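You operate a simulated robot arm through the tools that you are given. There is no shell and no other tool.

You run a simulated robot arm. Do the job below in one go: nothing can be reset, and whatever is moved stays where it is left.

## Task
Change the dirty bath water and dose the soap to 3 %.
Fine: bath heat knob off before you drain, and leave it off. Empty the tank, refill between MIN and MAX; red levers shut.

The check looks at the end state, three seconds after you hand in, the way a careful person would. Anything else that was tipped, shoved, dropped, spilled or broken makes it a failure.

## Robot
A 7-joint arm with a three-finger gripper, fixed in place. Base frame: the origin is at the foot of the arm, x ahead of it, y to its left, z up. Readings come in m, rad, newtons and seconds.
With the tool pointing down near the work surface it reaches from about 0.48 to 0.92 m from the base axis. Its first joint turns from -2.897 to 2.897 rad. Payload 2.69 kg.
Tool frame: the origin (TCP) lies between the finger pads and is the grasp point; the fingertips stand 0.029 m ahead of it; z points along the fingers, y is the line along which they close. Largest opening 0.12 m; the body of the gripper starts 0.078 m behind the TCP.
Orientation is that of the tool frame in the base frame, as a unit quaternion [x, y, z, w]. With the fingers straight down and closing along the base's y, the tool's x points along the base's -x, its y along +y and its z along -z.

## Interface
- The arm moves only by the tool apply_moves. Its argument "plan" is a list that holds one entry, the list of rows, each a list of 7 numbers: the shift along the tool's x, y, z in m, then the turn, a rotation vector about the tool's x, y, z in rad, then the gripper command, from -1 (fully open) to 1 (shut), values between in proportion. In form: [[[dx, dy, dz, wx, wy, wz, claw], ...]]. A call has 1 to 20 rows; each row shifts and turns the commanded pose from where the row before left it, along the tool's axes as they then stand. Each row takes 0.2 s and may step no farther than 0.05 m and 0.15 rad from the row before; otherwise, or with a gripper value out of range, the whole call is refused. Where a pose cannot be reached the arm comes as near as it can. A force on the tool above 90 N (or 10 N above the force at the start of the call, whichever is more), or a blocked arm, ends the call early, and 0.2 s more pass. Each finger halts on what it meets, pressing with about 23 N; the grip force reading is that of the motor and also rises with nothing between the fingers. The clock runs only during rows and for 0.2 s after the last one: add rows that do not move to give the fingers time. The reply holds the time, the measured pose of the TCP, the force on the tool along the base axes, the opening and the grip force, in the units named above and with some noise, with the torque about the TCP (base axes, N m) and any sound that the robot's microphone picked up.
- Cameras (640 x 400 px; columns grow to the right, rows downward): "scene" is fixed at [0.0536, -0.5035, 1.3447]; the picture's right is [0.58, -0.81, 0.00], its down [-0.43, -0.31, -0.85] and it looks along [0.69, 0.49, -0.53] (base axes); focal length 363 px, centre (320, 200). "wrist" rides on the gripper at [0.063, 0, -0.104] in the tool frame; the picture's right is [0.01, 1.00, 0.00], its down [-0.83, 0.00, -0.56] and it looks along [-0.56, 0.00, 0.83] (tool axes); focal length 275 px, centre (320, 200). There is no depth. A picture from a camera that has moved, and an enlarged one, comes with that camera's place and axes in the base frame and with its lens. The place of the scene camera against the robot may be out by one fixed shift of up to 0.012 m in any direction.
- get_image(camera): a new picture of that camera. It takes no simulated time.
- lift_body(by): slides the trunk up (or, below 0, down) by that many m; the arm rides with it, the base frame stays. It gives what a move gives, with no picture.
- enlarge(camera, box): a new picture of the part [left, top, right, bottom] of that camera's present view, enlarged. It takes no simulated time.
- job_done(): hands the job in; it is judged then, once.

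Nothing tells you positions but the pictures and the camera data. Unless the task says otherwise, let go and move clear before handing in.

The tools are called as a command line: name --argument value ..., lists and objects as JSON in quotes. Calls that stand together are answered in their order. apply_moves: Moves the arm, as the interface text tells. Its arguments: {"type":"object","properties":{"plan":{"type":"array","items":{"type":"array","items":{"type":"array","items":{"type":"number"}}}}},"required":["plan"]} The other tools are called the same way: lift_body (by) slides the trunk up or down; get_image (camera) takes a picture; enlarge (camera, box) takes an enlarged picture of a part of a camera's view; job_done () hands the job in.

At the start:

```text
t: 0.0
position: [0.5486, 0.1312, 1.0581]
tcp_rot: [0.0, 1.0, 0.0, 0.0]
contact_force: [0.7, 0.5, 0.1]
moment: [0.0, -0.01, 0.0]
finger_gap: 0.1198
finger_force: 0.0
trunk travel left (down, up): [-0.575, 0.038]
```

scene: 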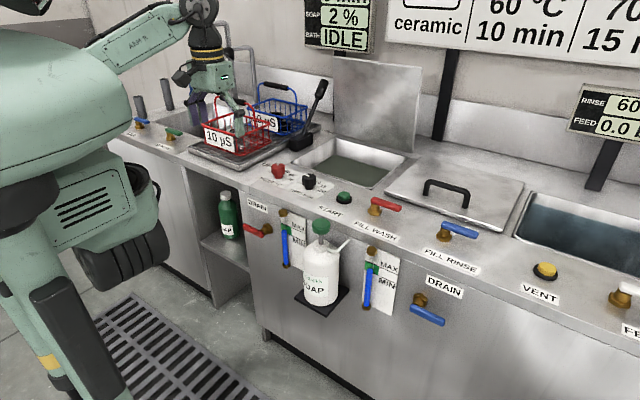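
wrist: 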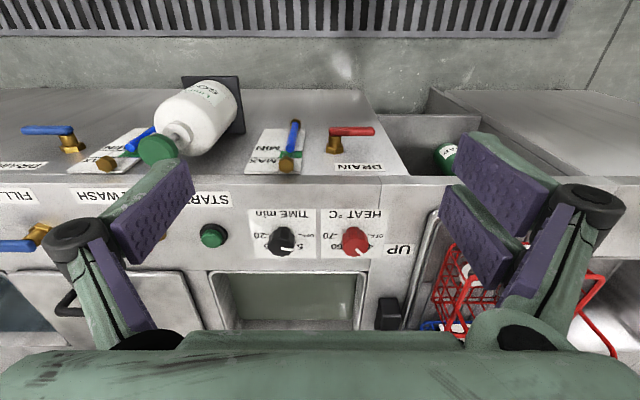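

I see a wash line: a bath tank with dirty water behind a red heat knob, a time knob and a start button. On the front there are a red drain lever, sight glasses and a soap pump bottle. I'll look closely before moving anything.

get_image --camera "scene"

enlarge --camera "scene" --box '[220, 140, 460, 340]'

enlarge --camera "scene" --box '[290, 0, 640, 80]'

enlarge --camera "wrist" --box '[120, 60, 420, 340]'

enlarge --camera "wrist" --box '[200, 180, 420, 280]'

enlarge --camera "scene" --box '[260, 190, 420, 320]'

enlarge --camera "scene" --box '[290, 0, 390, 60]'

```text
taken
```

scene: 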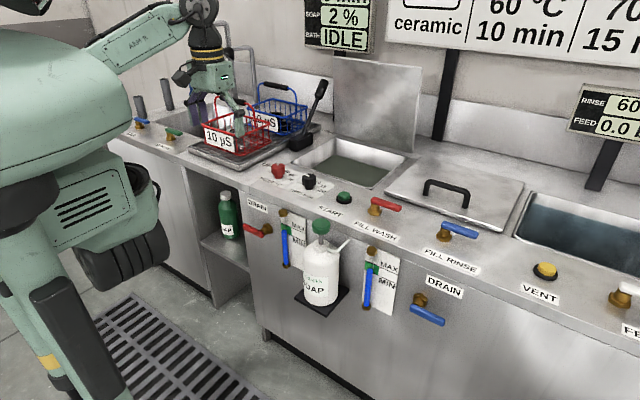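

```text
2.00 times, centred on (340, 240) of scene
camera zoom: at [0.0536, -0.5035, 1.3447], right [0.58, -0.81, 0.0], down [-0.43, -0.31, -0.85], along [0.69, 0.49, -0.53], focal length 726 px, centre (280, 120)
```

zoom: 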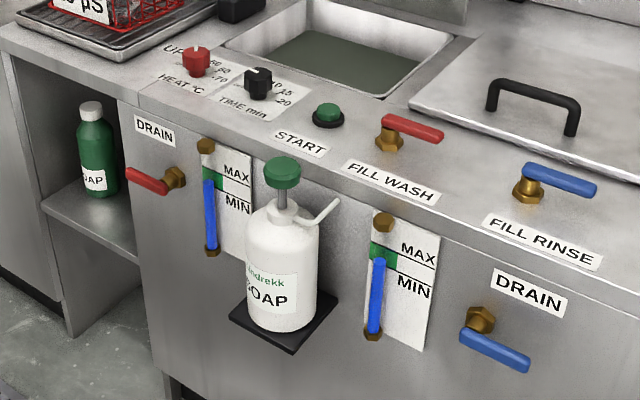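

```text
1.83 times, centred on (465, 40) of scene
camera zoom: at [0.0536, -0.5035, 1.3447], right [0.58, -0.81, 0.0], down [-0.43, -0.31, -0.85], along [0.69, 0.49, -0.53], focal length 664 px, centre (55, 493)
```

zoom: 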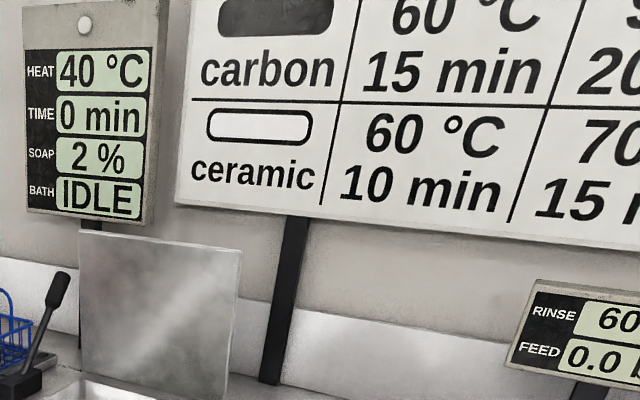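

```text
1.43 times, centred on (270, 200) of wrist
camera zoom: at [0.4868, 0.1311, 1.1619], right [0.0, 1.0, 0.0], down [0.83, 0.0, 0.56], along [0.56, 0.0, -0.83], focal length 393 px, centre (391, 200)
```

zoom: 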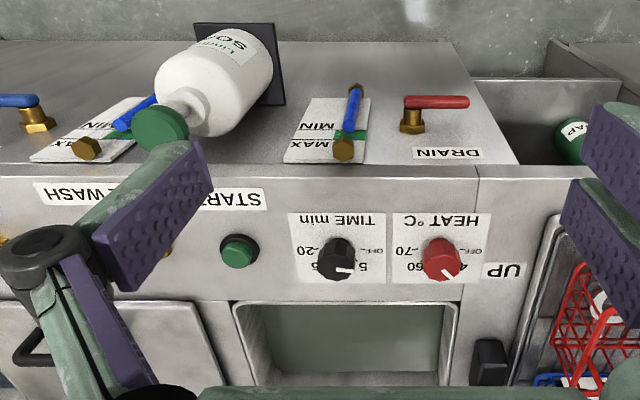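

```text
2.91 times, centred on (310, 230) of wrist
camera zoom: at [0.4868, 0.1311, 1.1619], right [0.0, 1.0, 0.0], down [0.83, 0.0, 0.56], along [0.56, 0.0, -0.83], focal length 801 px, centre (349, 113)
```

zoom: 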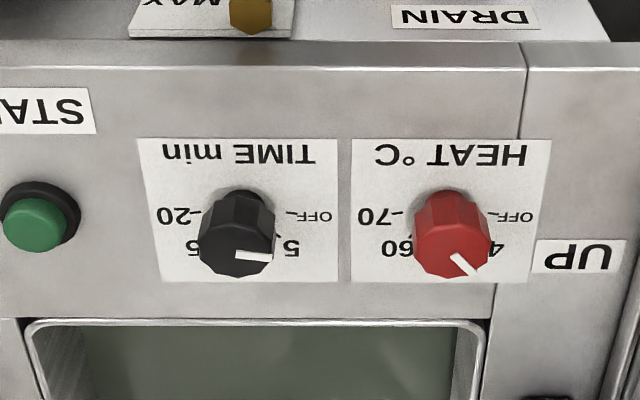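

```text
3.08 times, centred on (340, 255) of scene
camera zoom: at [0.0536, -0.5035, 1.3447], right [0.58, -0.81, 0.0], down [-0.43, -0.31, -0.85], along [0.69, 0.49, -0.53], focal length 1117 px, centre (258, 31)
```

zoom: 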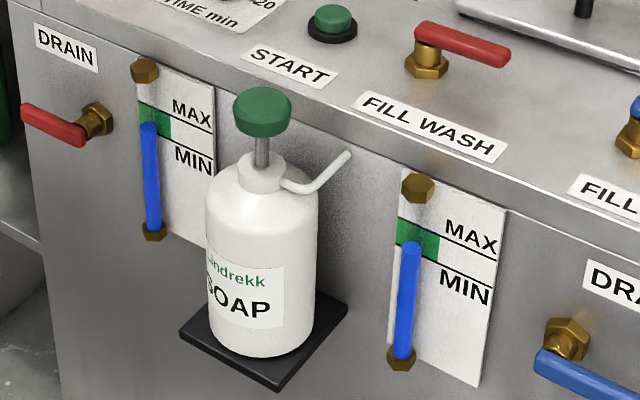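

```text
6.40 times, centred on (340, 30) of scene
camera zoom: at [0.0536, -0.5035, 1.3447], right [0.58, -0.81, 0.0], down [-0.43, -0.31, -0.85], along [0.69, 0.49, -0.53], focal length 2323 px, centre (192, 1288)
```

zoom: 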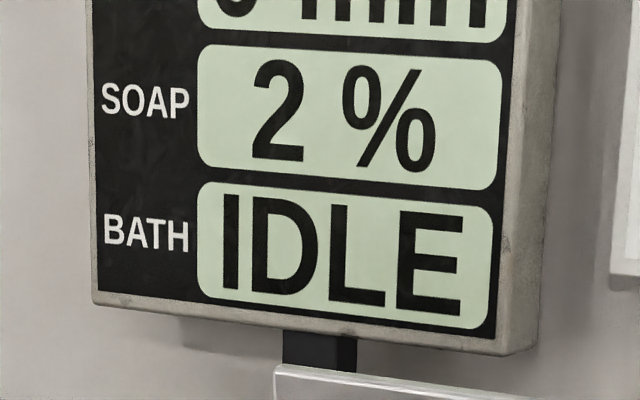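

The control panel shows HEAT 40 °C, TIME 0, SOAP 2 % and BATH IDLE. I'll look closer at the levers, gauges, soap bottles and labels.

enlarge --camera "scene" --box '[200, 170, 280, 250]'

enlarge --camera "scene" --box '[265, 195, 345, 275]'

enlarge --camera "scene" --box '[280, 210, 360, 320]'

enlarge --camera "scene" --box '[240, 60, 420, 200]'

enlarge --camera "wrist" --box '[100, 60, 260, 180]'

enlarge --camera "wrist" --box '[230, 100, 400, 210]'

enlarge --camera "scene" --box '[340, 190, 500, 290]'

enlarge --camera "scene" --box '[380, 0, 640, 160]'

```text
5.00 times, centred on (240, 210) of scene
camera zoom: at [0.0536, -0.5035, 1.3447], right [0.58, -0.81, 0.0], down [-0.43, -0.31, -0.85], along [0.69, 0.49, -0.53], focal length 1815 px, centre (720, 150)
```

zoom: 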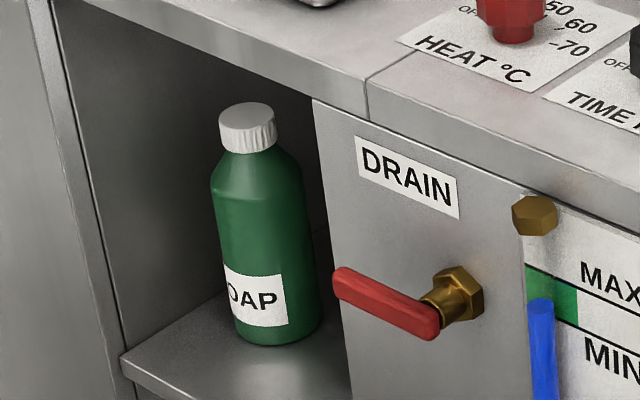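

```text
5.00 times, centred on (305, 235) of scene
camera zoom: at [0.0536, -0.5035, 1.3447], right [0.58, -0.81, 0.0], down [-0.43, -0.31, -0.85], along [0.69, 0.49, -0.53], focal length 1815 px, centre (395, 25)
```

zoom: 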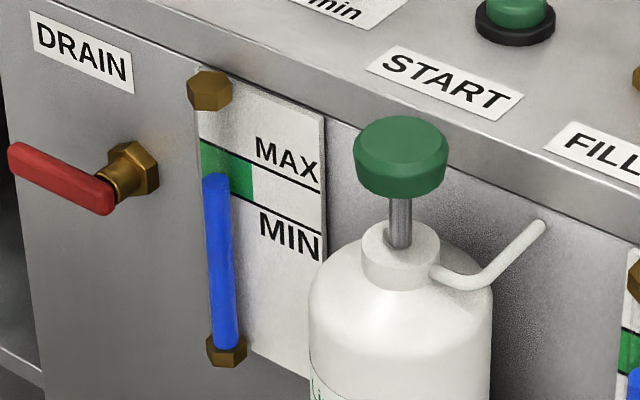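

```text
3.64 times, centred on (320, 265) of scene
camera zoom: at [0.0536, -0.5035, 1.3447], right [0.58, -0.81, 0.0], down [-0.43, -0.31, -0.85], along [0.69, 0.49, -0.53], focal length 1320 px, centre (320, -36)
```

zoom: 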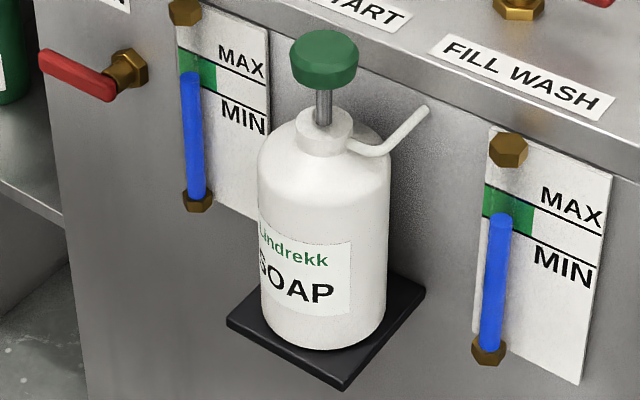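

```text
2.86 times, centred on (330, 130) of scene
camera zoom: at [0.0536, -0.5035, 1.3447], right [0.58, -0.81, 0.0], down [-0.43, -0.31, -0.85], along [0.69, 0.49, -0.53], focal length 1037 px, centre (291, 400)
```

zoom: 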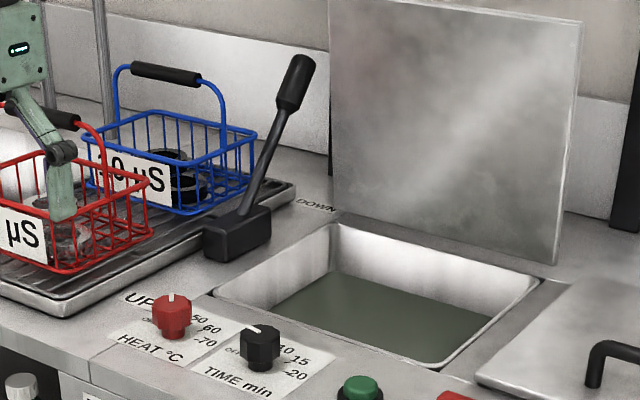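

```text
3.33 times, centred on (180, 120) of wrist
camera zoom: at [0.4868, 0.1311, 1.1619], right [0.0, 1.0, 0.0], down [0.83, 0.0, 0.56], along [0.56, 0.0, -0.83], focal length 918 px, centre (787, 467)
```

zoom: 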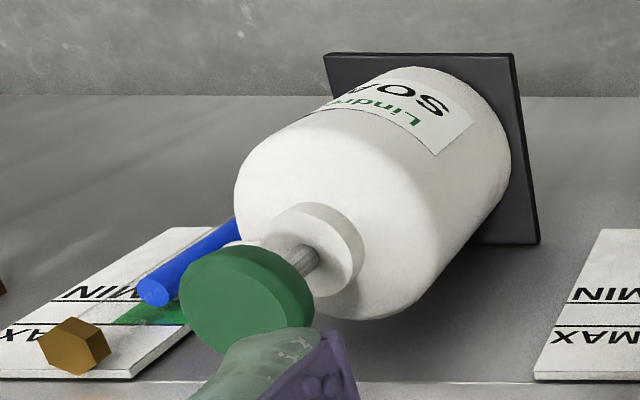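

```text
3.64 times, centred on (315, 155) of wrist
camera zoom: at [0.4868, 0.1311, 1.1619], right [0.0, 1.0, 0.0], down [0.83, 0.0, 0.56], along [0.56, 0.0, -0.83], focal length 1001 px, centre (338, 364)
```

zoom: 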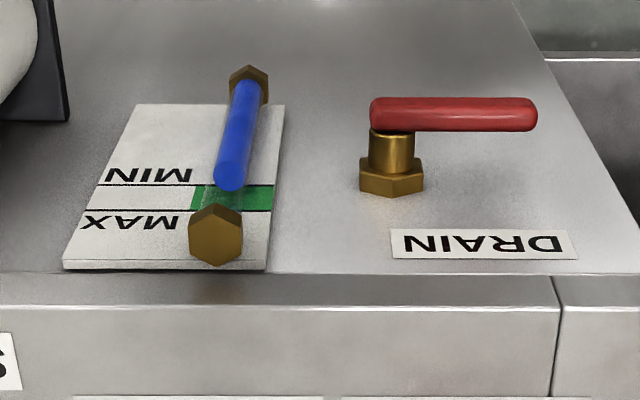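

```text
4.00 times, centred on (420, 240) of scene
camera zoom: at [0.0536, -0.5035, 1.3447], right [0.58, -0.81, 0.0], down [-0.43, -0.31, -0.85], along [0.69, 0.49, -0.53], focal length 1452 px, centre (-80, 40)
```

zoom: 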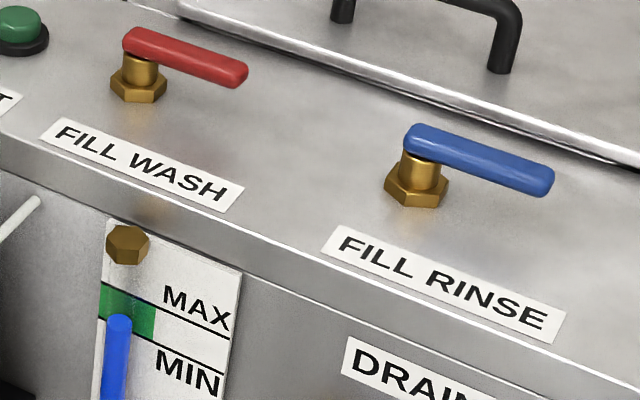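

```text
2.46 times, centred on (510, 80) of scene
camera zoom: at [0.0536, -0.5035, 1.3447], right [0.58, -0.81, 0.0], down [-0.43, -0.31, -0.85], along [0.69, 0.49, -0.53], focal length 894 px, centre (-148, 495)
```

zoom: 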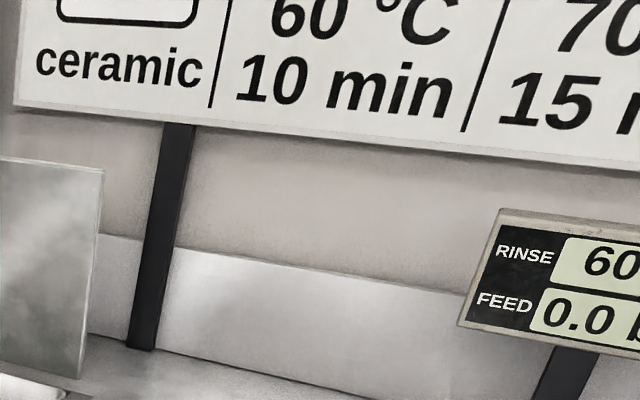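

The heat knob points at 40 and sits at about (0.80, 0.19, 0.82). The counter is at z≈0.787 and its front panel at x≈0.70, with the red drain lever near (0.67, 0.15–0.23, 0.65). I'll move over the heat knob for a closer view from the wrist.

apply_moves --plan '[[[-0.036, 0.0098, 0.014, 0, 0, 0, -0.2], [-0.036, 0.0098, 0.014, 0, 0, 0, -0.2], [-0.036, 0.0098, 0.014, 0, 0, 0, -0.2], [-0.036, 0.0098, 0.014, 0, 0, 0, -0.2], [-0.036, 0.0098, 0.014, 0, 0, 0, -0.2], [-0.036, 0.0098, 0.014, 0, 0, 0, -0.2]]]'

get_image --camera "wrist"

get_image --camera "scene"

```text
t: 1.4
position: [0.7647, 0.1881, 0.9737]
tcp_rot: [-0.001, 1.0, 0.0, 0.0]
contact_force: [0.2, -0.5, 0.2]
moment: [0.02, 0.05, -0.01]
finger_gap: 0.0721
finger_force: 0.1
trunk travel left (down, up): [-0.575, 0.038]
```

```text
taken
camera wrist: at [0.7038, 0.1875, 1.0768], right [0.0, 1.0, 0.0], down [0.83, 0.0, 0.56], along [0.56, 0.0, -0.83], focal length 275 px, centre (320, 200)
```

wrist: 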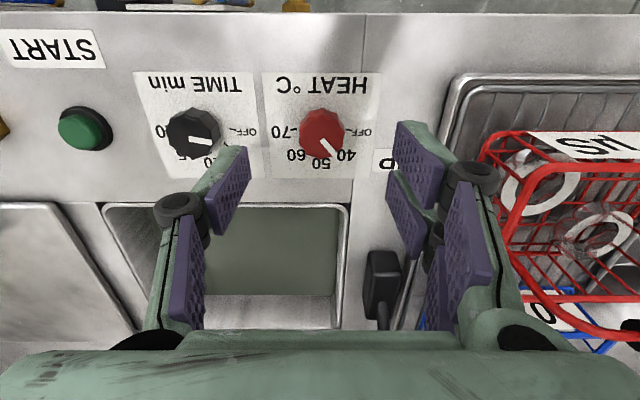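

```text
taken
```

scene: 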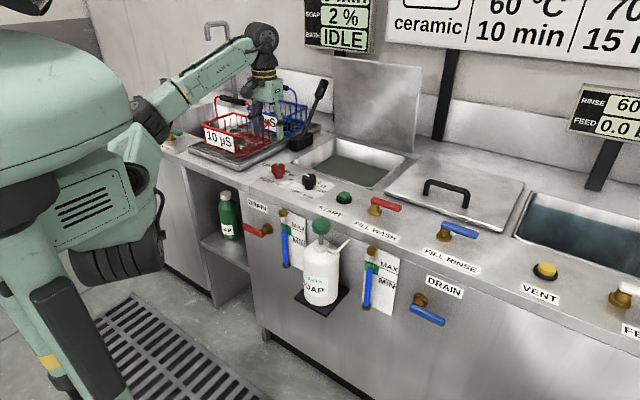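

enlarge --camera "wrist" --box '[260, 60, 400, 180]'

enlarge --camera "wrist" --box '[120, 60, 280, 180]'

```text
3.33 times, centred on (330, 120) of wrist
camera zoom: at [0.7038, 0.1875, 1.0768], right [0.0, 1.0, 0.0], down [0.83, 0.0, 0.56], along [0.56, 0.0, -0.83], focal length 918 px, centre (287, 467)
```

zoom: 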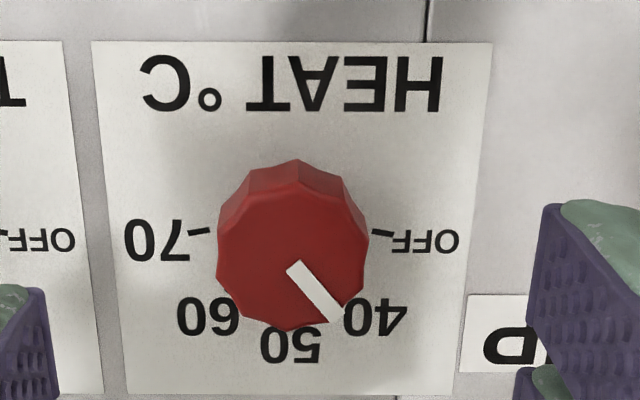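

```text
3.33 times, centred on (200, 120) of wrist
camera zoom: at [0.7038, 0.1875, 1.0768], right [0.0, 1.0, 0.0], down [0.83, 0.0, 0.56], along [0.56, 0.0, -0.83], focal length 918 px, centre (720, 467)
```

zoom: 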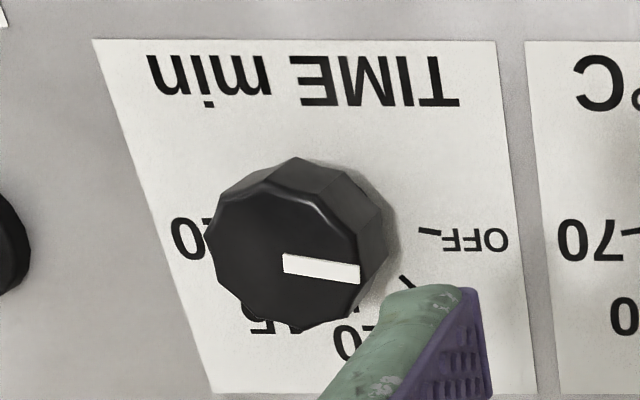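

The knob's centre is at about (0.8015, 0.189) with its top at z≈0.824. It points at 40, and OFF lies about 40° counter-clockwise seen from above. I'll descend around it with the fingers on either side.

apply_moves --plan '[[[-0.0184, 0.0005, 0.03, 0, 0, 0, -0.2], [-0.0184, 0.0004, 0.03, 0, 0, 0, -0.2], [0, 0, 0.03, 0, 0, 0, -0.2], [0, 0, 0, 0, 0, 0, -0.2]]]'

get_image --camera "wrist"

enlarge --camera "scene" --box '[220, 100, 380, 220]'

```text
t: 2.4
position: [0.7995, 0.1897, 0.8865]
tcp_rot: [0.001, 1.0, 0.0, 0.001]
contact_force: [-0.5, -0.2, -0.6]
moment: [-0.01, 0.0, -0.01]
finger_gap: 0.072
finger_force: 0.1
trunk travel left (down, up): [-0.575, 0.038]
```

```text
taken
camera wrist: at [0.7378, 0.1903, 0.989], right [0.0, 1.0, 0.0], down [0.83, 0.0, 0.56], along [0.56, 0.0, -0.83], focal length 275 px, centre (320, 200)
```

wrist: 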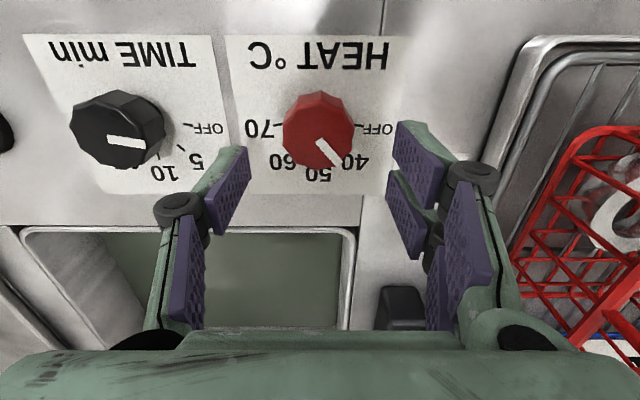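

```text
3.33 times, centred on (300, 160) of scene
camera zoom: at [0.0536, -0.5035, 1.3447], right [0.58, -0.81, 0.0], down [-0.43, -0.31, -0.85], along [0.69, 0.49, -0.53], focal length 1210 px, centre (387, 333)
```

zoom: 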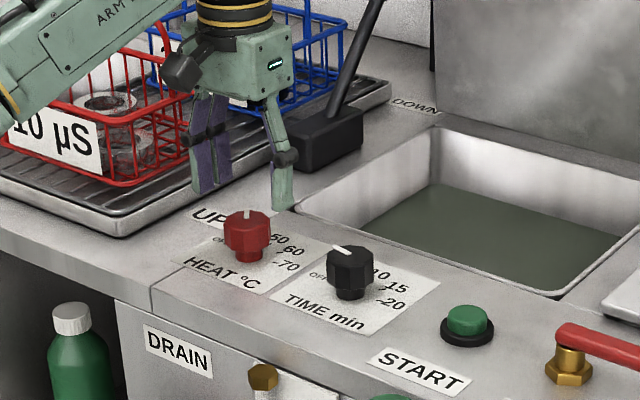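

enlarge --camera "wrist" --box '[220, 60, 440, 200]'

```text
2.86 times, centred on (330, 130) of wrist
camera zoom: at [0.7378, 0.1903, 0.989], right [0.0, 1.0, 0.0], down [0.83, 0.0, 0.56], along [0.56, 0.0, -0.83], focal length 786 px, centre (291, 400)
```

zoom: 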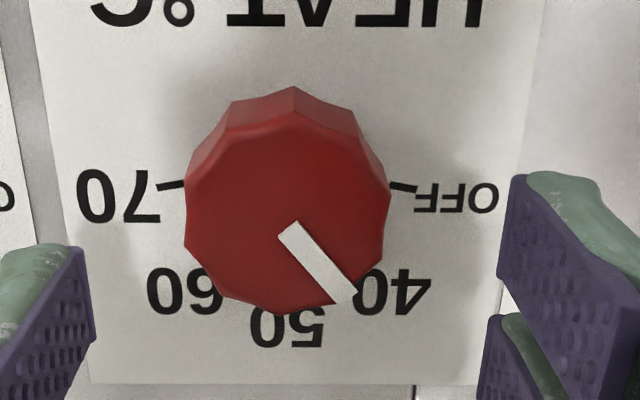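

Alignment is good, so I'll go down, pinch the knob and turn it about 40° towards OFF.

apply_moves --plan '[[[0, 0, 0.03, 0, 0, 0, -0.2], [-0.001, 0, 0.028, 0, 0, 0, -0.2], [0, 0, 0, 0, 0, 0, 1], [0, 0, 0, 0, 0, 0, 1], [0, 0, 0, 0, 0, 0, 1], [0, 0, 0, 0, 0, 0, 1]]]'

get_image --camera "wrist"

```text
t: 3.8
position: [0.8015, 0.1894, 0.8283]
tcp_rot: [0.0, 1.0, 0.0, 0.002]
contact_force: [3.8, -2.6, 14.7]
moment: [-0.07, 0.43, -0.01]
finger_gap: 0.0408
finger_force: 36.6
trunk travel left (down, up): [-0.575, 0.038]
```

```text
taken
camera wrist: at [0.7394, 0.1892, 0.9311], right [0.0, 1.0, 0.0], down [0.83, 0.0, 0.56], along [0.56, 0.0, -0.83], focal length 275 px, centre (320, 200)
```

wrist: 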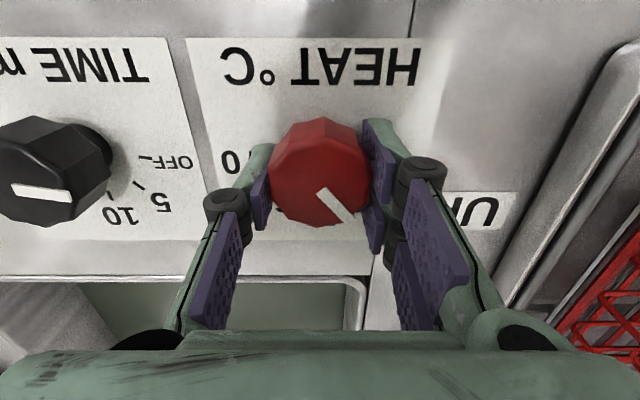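

apply_moves --plan '[[[0, 0, -0.001, 0, 0, -0.1, 1], [0, 0, 0, 0, 0, -0.1, 1], [0, 0, 0, 0, 0, -0.1, 1], [0, 0, 0, 0, 0, -0.1, 1], [0, 0, 0, 0, 0, -0.1, 1], [0, 0, 0, 0, 0, -0.1, 1], [0, 0, 0, 0, 0, -0.1, 1], [0, 0, 0, 0, 0, 0, 1]]]'

get_image --camera "wrist"

enlarge --camera "scene" --box '[240, 0, 400, 100]'

enlarge --camera "scene" --box '[220, 100, 380, 220]'

```text
t: 5.6
position: [0.8007, 0.1943, 0.8285]
tcp_rot: [-0.345, 0.939, 0.001, -0.001]
contact_force: [-16.9, 23.2, 1.5]
moment: [0.07, 0.5, -0.14]
finger_gap: 0.0405
finger_force: 45.5
trunk travel left (down, up): [-0.575, 0.038]
```

```text
taken
camera wrist: at [0.7538, 0.1522, 0.9314], right [-0.65, 0.76, 0.0], down [0.63, 0.54, 0.56], along [0.42, 0.36, -0.83], focal length 275 px, centre (320, 200)
```

wrist: 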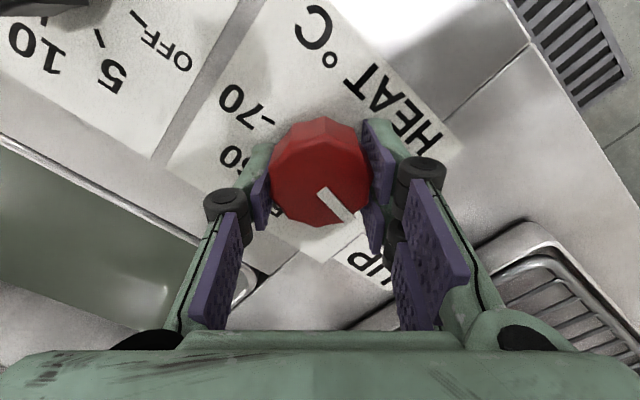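

```text
4.00 times, centred on (320, 50) of scene
camera zoom: at [0.0536, -0.5035, 1.3447], right [0.58, -0.81, 0.0], down [-0.43, -0.31, -0.85], along [0.69, 0.49, -0.53], focal length 1452 px, centre (320, 800)
```

zoom: 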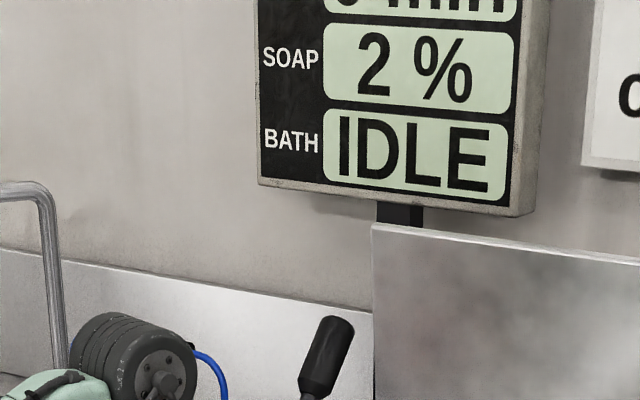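

```text
3.33 times, centred on (300, 160) of scene
camera zoom: at [0.0536, -0.5035, 1.3447], right [0.58, -0.81, 0.0], down [-0.43, -0.31, -0.85], along [0.69, 0.49, -0.53], focal length 1210 px, centre (387, 333)
```

zoom: 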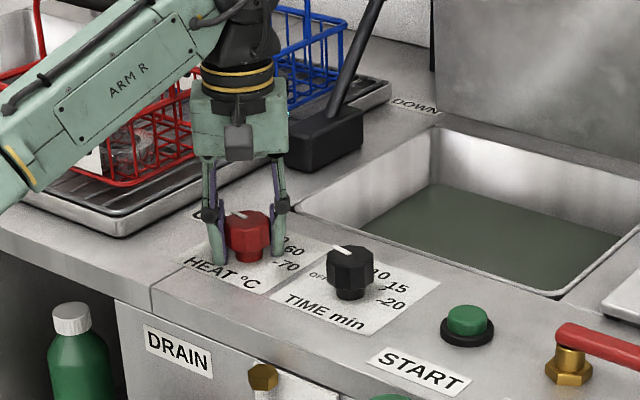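

The knob pointer now appears to line up with OFF. I'll open the fingers, rise and check.

apply_moves --plan '[[[0, 0, 0, 0, 0, 0, -0.2], [0, 0, 0, 0, 0, 0, -0.2], [0, 0, 0, 0, 0, 0, -0.2], [0, 0, -0.03, 0, 0, 0, -0.2], [0, 0, -0.04, 0, 0, 0, -0.2], [0, 0, -0.04, 0, 0, 0.1, -0.2], [0, 0, 0, 0, 0, 0.15, -0.2], [0, 0, 0, 0, 0, 0.15, -0.2], [0, 0, 0, 0, 0, 0.15, -0.2], [0, 0, 0, 0, 0, 0.15, -0.2], [0, 0, 0, 0, 0, 0, -0.2]]]'

get_image --camera "wrist"

enlarge --camera "wrist" --box '[240, 60, 400, 180]'

get_image --camera "scene"

```text
t: 8.0
position: [0.8018, 0.1931, 0.9375]
tcp_rot: [0.002, 1.0, 0.0, 0.002]
contact_force: [0.2, 0.1, 0.6]
moment: [-0.02, -0.02, 0.02]
finger_gap: 0.0724
finger_force: 0.0
trunk travel left (down, up): [-0.575, 0.038]
```

```text
taken
camera wrist: at [0.7404, 0.1907, 1.041], right [0.0, 1.0, 0.0], down [0.83, 0.0, 0.56], along [0.56, 0.0, -0.83], focal length 275 px, centre (320, 200)
```

wrist: 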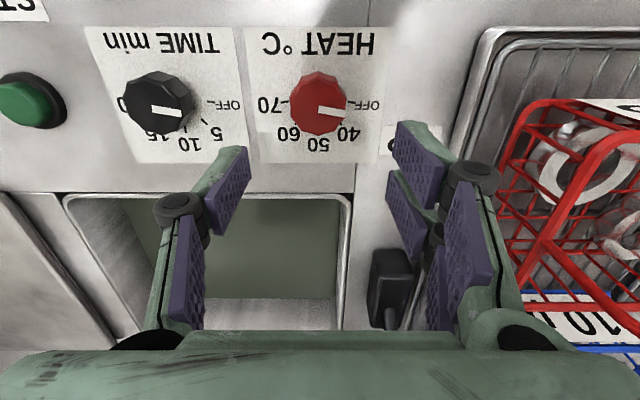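

```text
3.33 times, centred on (320, 120) of wrist
camera zoom: at [0.7404, 0.1907, 1.041], right [0.0, 1.0, 0.0], down [0.83, 0.0, 0.56], along [0.56, 0.0, -0.83], focal length 918 px, centre (320, 467)
```

zoom: 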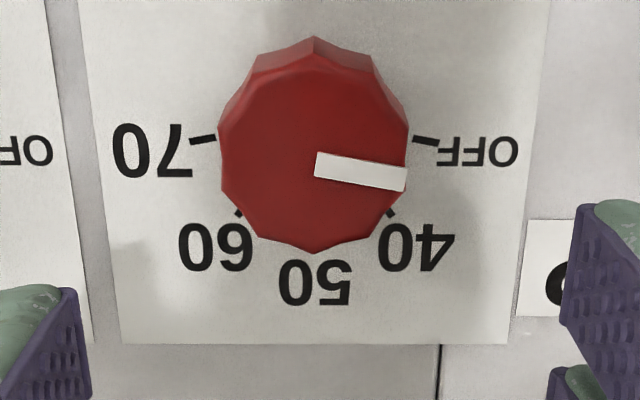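

```text
taken
```

scene: 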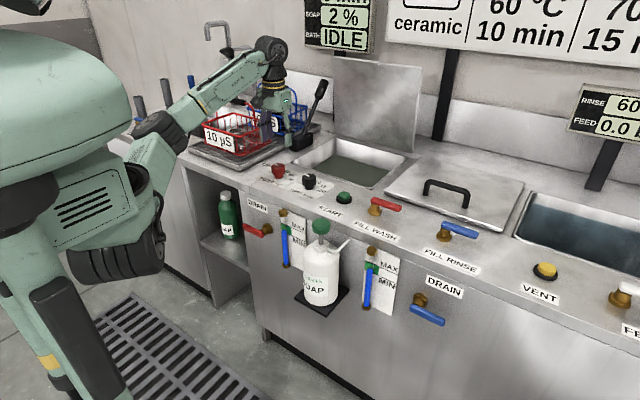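

enlarge --camera "scene" --box '[270, 0, 400, 10]'

enlarge --camera "scene" --box '[380, 0, 640, 10]'

```text
4.92 times, centred on (335, 5) of scene
camera zoom: at [0.0536, -0.5035, 1.3447], right [0.58, -0.81, 0.0], down [-0.43, -0.31, -0.85], along [0.69, 0.49, -0.53], focal length 1787 px, centre (246, 1160)
```

zoom: 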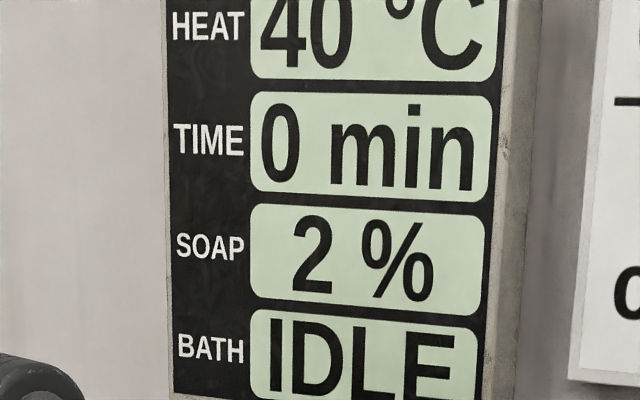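

```text
2.46 times, centred on (510, 5) of scene
camera zoom: at [0.0536, -0.5035, 1.3447], right [0.58, -0.81, 0.0], down [-0.43, -0.31, -0.85], along [0.69, 0.49, -0.53], focal length 894 px, centre (-148, 680)
```

zoom: 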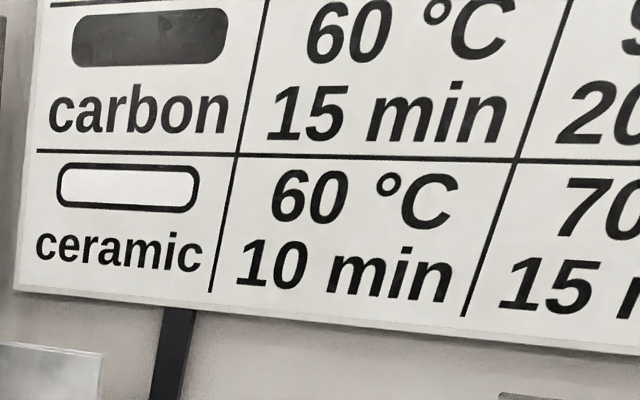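

The heat knob is on OFF and I let it go cleanly; the HEAT readout still says 40, which is probably the bath temperature. Next I'll back off in front of the counter and tilt the tool forward to test whether I can work on the front panel with a horizontal tool.

apply_moves --plan '[[[0.04, 0, -0.01, 0, 0, 0, -0.2], [0.045, 0, 0, 0, 0, 0, -0.2], [0.045, 0, 0, 0, 0, 0, -0.2], [0.045, 0, 0, 0, 0, 0, -0.2], [0.045, 0, 0, 0, 0, 0, -0.2], [0, 0, 0, 0, -0.15, 0, -0.2], [0, 0, 0, 0, -0.15, 0, -0.2], [0, 0, 0, 0, -0.15, 0, -0.2], [0, 0, 0, 0, -0.15, 0, -0.2], [0, 0, 0, 0, -0.15, 0, -0.2], [0, 0, 0, 0, 0, 0, -0.2]]]'

get_image --camera "scene"

get_image --camera "wrist"

```text
t: 10.4
position: [0.5812, 0.1917, 0.9498]
tcp_rot: [0.0, 0.93, 0.0, 0.368]
contact_force: [-0.1, 0.1, 0.1]
moment: [0.02, 0.06, -0.01]
finger_gap: 0.0719
finger_force: 0.1
trunk travel left (down, up): [-0.575, 0.038]
```

```text
taken
```

scene: 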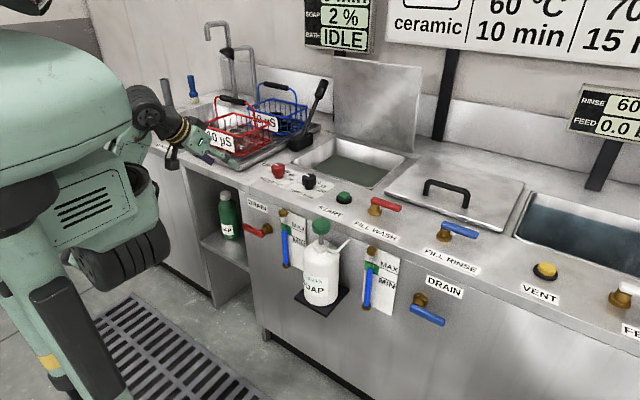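

```text
taken
camera wrist: at [0.4661, 0.1911, 0.9808], right [0.0, 1.0, 0.0], down [0.23, 0.0, 0.97], along [0.97, 0.0, -0.23], focal length 275 px, centre (320, 200)
```

wrist: 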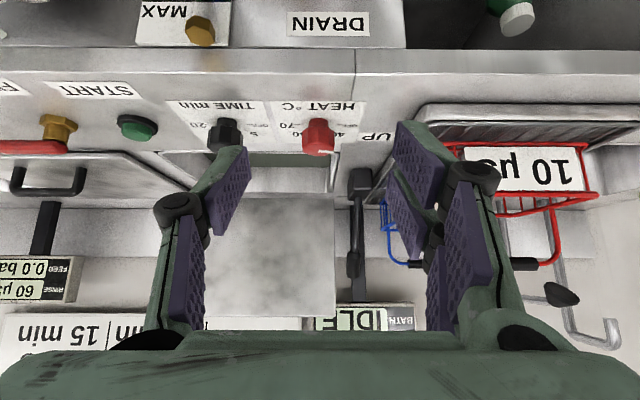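

apply_moves --plan '[[[0, 0, 0, 0, -0.15, 0, -0.2], [0, 0, 0, 0, -0.15, 0, -0.2], [0, 0, 0, 0, -0.15, 0, -0.2], [0, 0, 0, 0, -0.15, 0, -0.2], [0, 0, 0, 0, -0.15, 0, -0.2], [0, 0, 0, 0, -0.07, 0, -0.2], [0, 0, 0, 0, 0, 0, -0.2]]]'

get_image --camera "scene"

```text
t: 12.0
position: [0.6071, 0.2275, 0.9567]
tcp_rot: [0.0, 0.707, 0.001, 0.708]
contact_force: [-0.1, 0.6, -0.4]
moment: [0.01, 0.04, 0.01]
finger_gap: 0.0719
finger_force: 0.0
out of reach, approached as far as the arm can: row 2, 3, 4
trunk travel left (down, up): [-0.575, 0.038]
```

```text
taken
```

scene: 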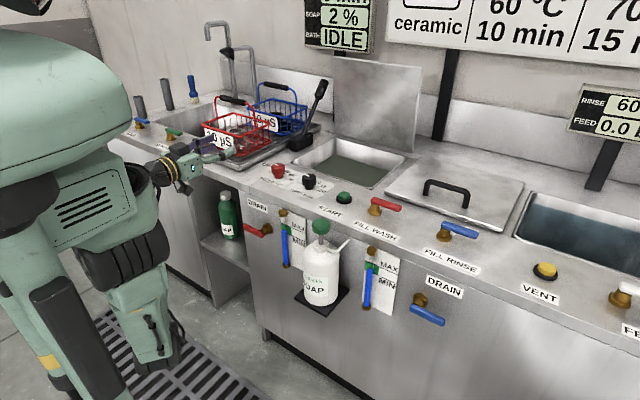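

The arm changed to an elbow-low posture but reached the horizontal tool pose at (0.607, 0.228, 0.957). I'll roll the gripper 90° so it can straddle the lever, then lower the trunk in steps while watching.

apply_moves --plan '[[[0, 0, -0.02, 0, 0, 0.15, -0.2], [0, 0, 0, 0, 0, 0.15, -0.2], [0, 0, 0, 0, 0, 0.15, -0.2], [0, 0, 0, 0, 0, 0.15, -0.2], [0, 0, 0, 0, 0, 0.15, -0.2], [0, 0, 0, 0, 0, 0.15, -0.2], [0, 0, 0, 0, 0, 0.15, -0.2], [0, 0, 0, 0, 0, 0.15, -0.2], [0, 0, 0, 0, 0, 0.15, -0.2], [0, 0, 0, 0, 0, 0.15, -0.2], [0, 0, 0, 0, 0, 0.07, -0.2], [0, 0, 0, 0, 0, 0, -0.2]]]'

get_image --camera "scene"

get_image --camera "wrist"

```text
t: 14.6
position: [0.5934, 0.2363, 0.9544]
tcp_rot: [0.501, 0.499, 0.499, 0.501]
contact_force: [0.1, 0.9, 0.5]
moment: [-0.01, 0.02, 0.0]
finger_gap: 0.0718
finger_force: 0.1
out of reach, approached as far as the arm can: row 1
trunk travel left (down, up): [-0.575, 0.038]
```

```text
taken
```

scene: 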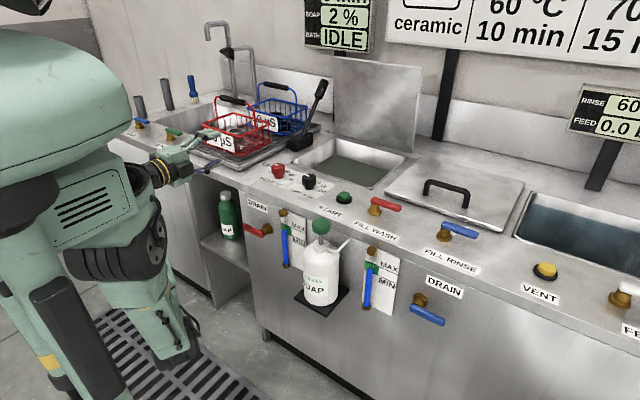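

```text
taken
camera wrist: at [0.4902, 0.2988, 0.9533], right [0.0, 0.0, 1.0], down [-0.56, -0.83, 0.0], along [0.83, -0.56, 0.0], focal length 275 px, centre (320, 200)
```

wrist: 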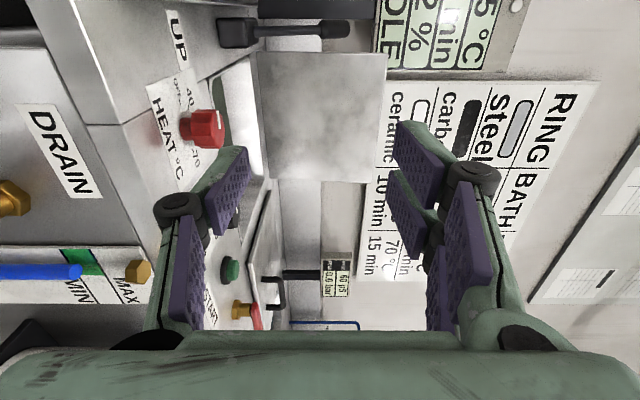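

lift_body --by -0.15

get_image --camera "scene"

get_image --camera "wrist"

```text
t: 16.4
position: [0.5912, 0.2348, 0.8098]
tcp_rot: [0.5, 0.499, 0.5, 0.502]
contact_force: [0.2, 0.0, -0.1]
moment: [0.03, 0.05, 0.01]
finger_gap: 0.072
finger_force: 0.0
trunk travel left (down, up): [-0.425, 0.188]
```

```text
taken
```

scene: 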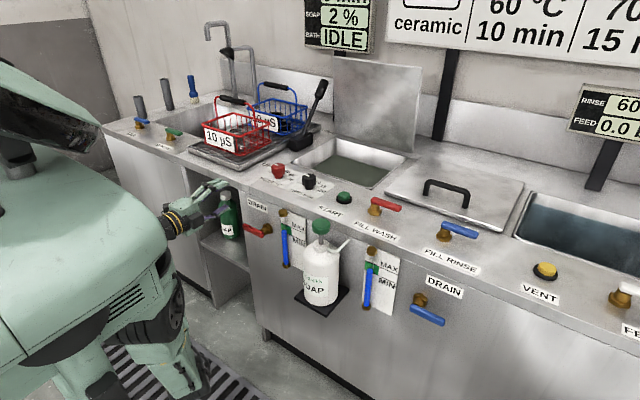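

```text
taken
camera wrist: at [0.489, 0.298, 0.8072], right [0.0, 0.0, 1.0], down [-0.56, -0.83, 0.0], along [0.83, -0.56, 0.01], focal length 275 px, centre (320, 200)
```

wrist: 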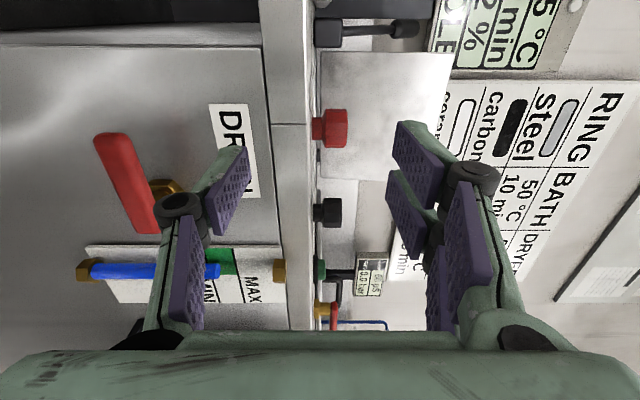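

lift_body --by -0.15

get_image --camera "scene"

get_image --camera "wrist"

```text
t: 18.3
position: [0.585, 0.2387, 0.8149]
tcp_rot: [0.495, 0.496, 0.507, 0.503]
contact_force: [-0.5, -0.3, 0.2]
moment: [0.02, 0.02, 0.06]
finger_gap: 0.0718
finger_force: 0.0
trunk travel left (down, up): [-0.416, 0.198]
stopped: the arm was blocked; the commanded pose is now the measured one
```

```text
taken
```

scene: 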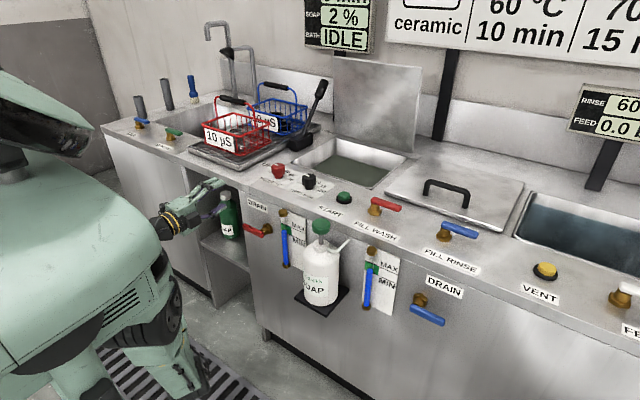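

```text
taken
camera wrist: at [0.4813, 0.3006, 0.8113], right [-0.02, 0.0, 1.0], down [-0.55, -0.83, -0.01], along [0.83, -0.55, 0.02], focal length 275 px, centre (320, 200)
```

wrist: 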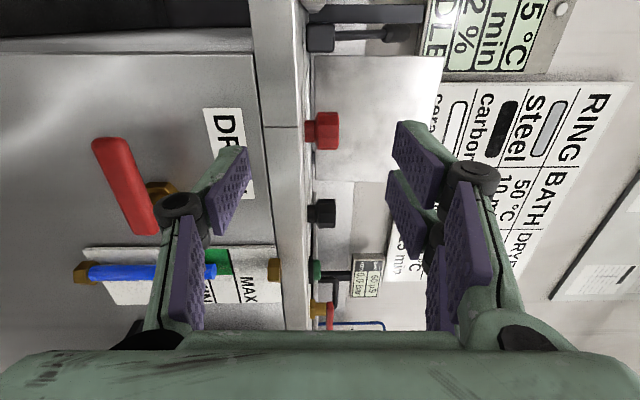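

The trunk was blocked by the low elbow, so I'll raise it again and go back to the elbow-up posture. I'll use a tilted tool of about 45–50° for the front panel instead.

lift_body --by 0.16

apply_moves --plan '[[[0, 0, 0, 0, 0, -0.15, -0.2], [0, 0, 0, 0, 0, -0.15, -0.2], [0, 0, 0, 0, 0, -0.15, -0.2], [0, 0, 0, 0, 0, -0.15, -0.2], [0, 0, 0, 0, 0, -0.15, -0.2], [0, 0, 0, 0, 0, -0.15, -0.2], [0, 0, 0, 0, 0, -0.15, -0.2], [0, 0, 0, 0, 0, -0.15, -0.2], [0, 0, 0, 0, 0, -0.15, -0.2], [0, 0, 0, 0, 0, -0.15, -0.2], [0, 0, 0, 0, 0, -0.07, -0.2], [0, 0, 0, 0, 0, 0, -0.2]]]'

```text
t: 20.1
position: [0.5932, 0.2363, 0.9623]
tcp_rot: [0.501, 0.494, 0.504, 0.501]
contact_force: [-0.1, 0.4, -0.2]
moment: [0.01, 0.04, 0.0]
finger_gap: 0.0719
finger_force: 0.0
trunk travel left (down, up): [-0.576, 0.038]
```

```text
t: 22.7
position: [0.5924, 0.2357, 0.9628]
tcp_rot: [0.004, 0.703, 0.001, 0.711]
contact_force: [0.4, 0.0, -0.6]
moment: [0.0, -0.02, 0.01]
finger_gap: 0.0721
finger_force: 0.0
trunk travel left (down, up): [-0.576, 0.038]
```

apply_moves --plan '[[[0, 0, 0, 0, 0.15, 0, -0.2], [0, 0, 0, 0, 0.15, 0, -0.2], [0, 0, 0, 0, 0.15, 0, -0.2], [0, 0, 0, 0, 0.15, 0, -0.2], [0, 0, 0, 0, 0.15, 0, -0.2], [0, 0, 0, 0, 0.15, 0, -0.2], [0, 0, 0, 0, 0, 0, -0.2]]]'

get_image --camera "scene"

get_image --camera "wrist"

```text
t: 24.3
position: [0.5929, 0.2361, 0.961]
tcp_rot: [0.001, 0.943, 0.005, 0.333]
contact_force: [0.4, 0.2, 0.8]
moment: [0.03, 0.01, -0.04]
finger_gap: 0.072
finger_force: 0.1
trunk travel left (down, up): [-0.576, 0.038]
```

```text
taken
```

scene: 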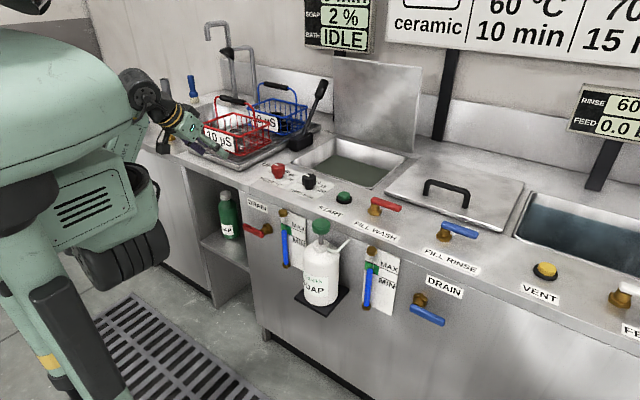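

```text
taken
camera wrist: at [0.4796, 0.2359, 1.0015], right [0.0, 1.0, 0.01], down [0.3, -0.01, 0.96], along [0.96, 0.01, -0.3], focal length 275 px, centre (320, 200)
```

wrist: 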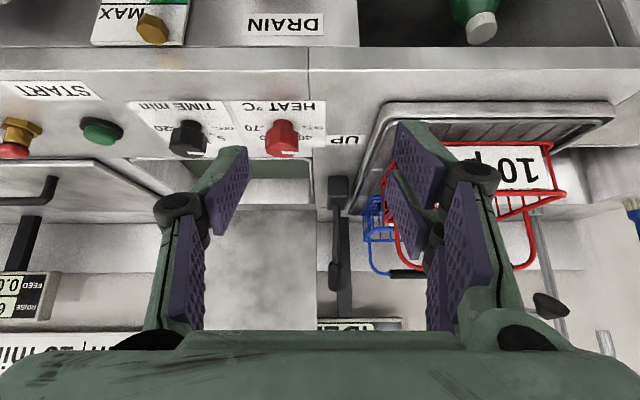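

The elbow-up posture is back with the tool tilted about 39°. I'll lower the trunk in steps to bring the tool in front of the drain lever.

lift_body --by -0.18

get_image --camera "scene"

get_image --camera "wrist"

```text
t: 26.3
position: [0.5932, 0.2357, 0.7814]
tcp_rot: [0.002, 0.942, 0.005, 0.335]
contact_force: [0.4, -0.3, -0.7]
moment: [-0.03, -0.01, 0.01]
finger_gap: 0.0717
finger_force: 0.0
trunk travel left (down, up): [-0.396, 0.218]
```

```text
taken
```

scene: 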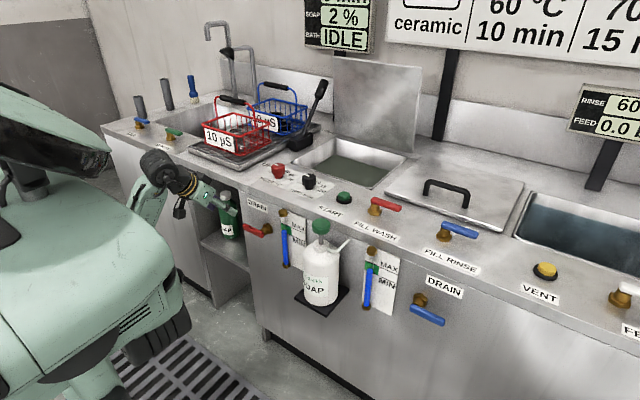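

```text
taken
camera wrist: at [0.4797, 0.2358, 0.8216], right [0.0, 1.0, 0.01], down [0.29, -0.01, 0.96], along [0.96, 0.0, -0.29], focal length 275 px, centre (320, 200)
```

wrist: 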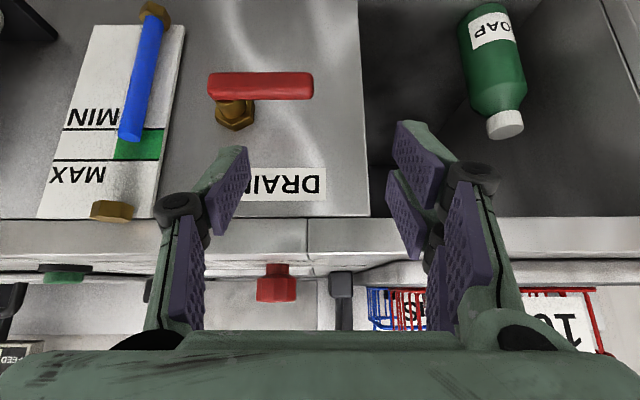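

The drain handle is about (0.668, 0.144–0.231, 0.665), with its hub near y≈0.158. I'll close the fingers into a poker, lower the trunk a little more and position above the lever's tip.

lift_body --by -0.08

apply_moves --plan '[[[0, 0, 0, 0, 0, 0, 1], [0, 0, 0, 0, 0, 0, 1], [0, 0, 0, 0, 0, 0, 1], [0, 0, 0, 0, 0, 0, 1], [0, 0, 0, 0, 0, 0, 1]]]'

get_image --camera "wrist"

get_image --camera "scene"

```text
t: 27.5
position: [0.5936, 0.2373, 0.7011]
tcp_rot: [0.002, 0.942, 0.004, 0.335]
contact_force: [0.3, 0.0, 0.3]
moment: [0.02, 0.01, -0.02]
finger_gap: 0.0723
finger_force: 0.0
trunk travel left (down, up): [-0.316, 0.298]
```

```text
t: 28.7
position: [0.5928, 0.2362, 0.7006]
tcp_rot: [0.002, 0.942, 0.005, 0.334]
contact_force: [-1.0, -0.5, -1.3]
moment: [0.0, -0.05, -0.03]
finger_gap: 0.0001
finger_force: 16.7
trunk travel left (down, up): [-0.316, 0.298]
```

```text
taken
camera wrist: at [0.4798, 0.2358, 0.7415], right [0.0, 1.0, 0.01], down [0.29, -0.01, 0.96], along [0.96, 0.0, -0.29], focal length 275 px, centre (320, 200)
```

wrist: 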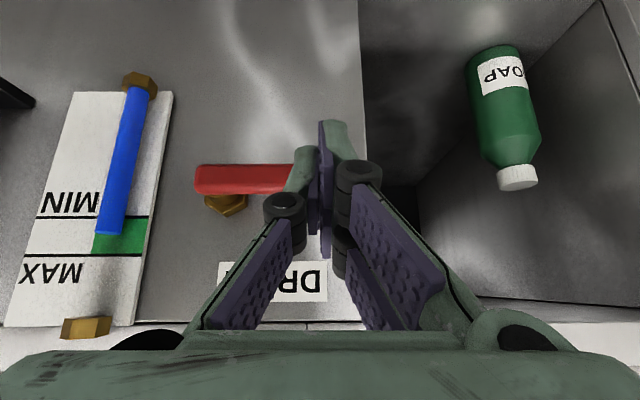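

```text
taken
```

scene: 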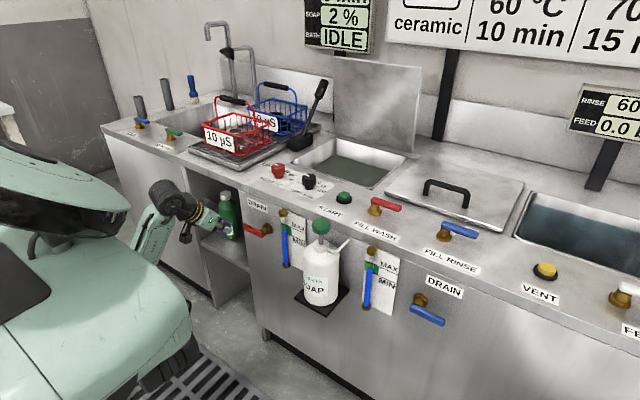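

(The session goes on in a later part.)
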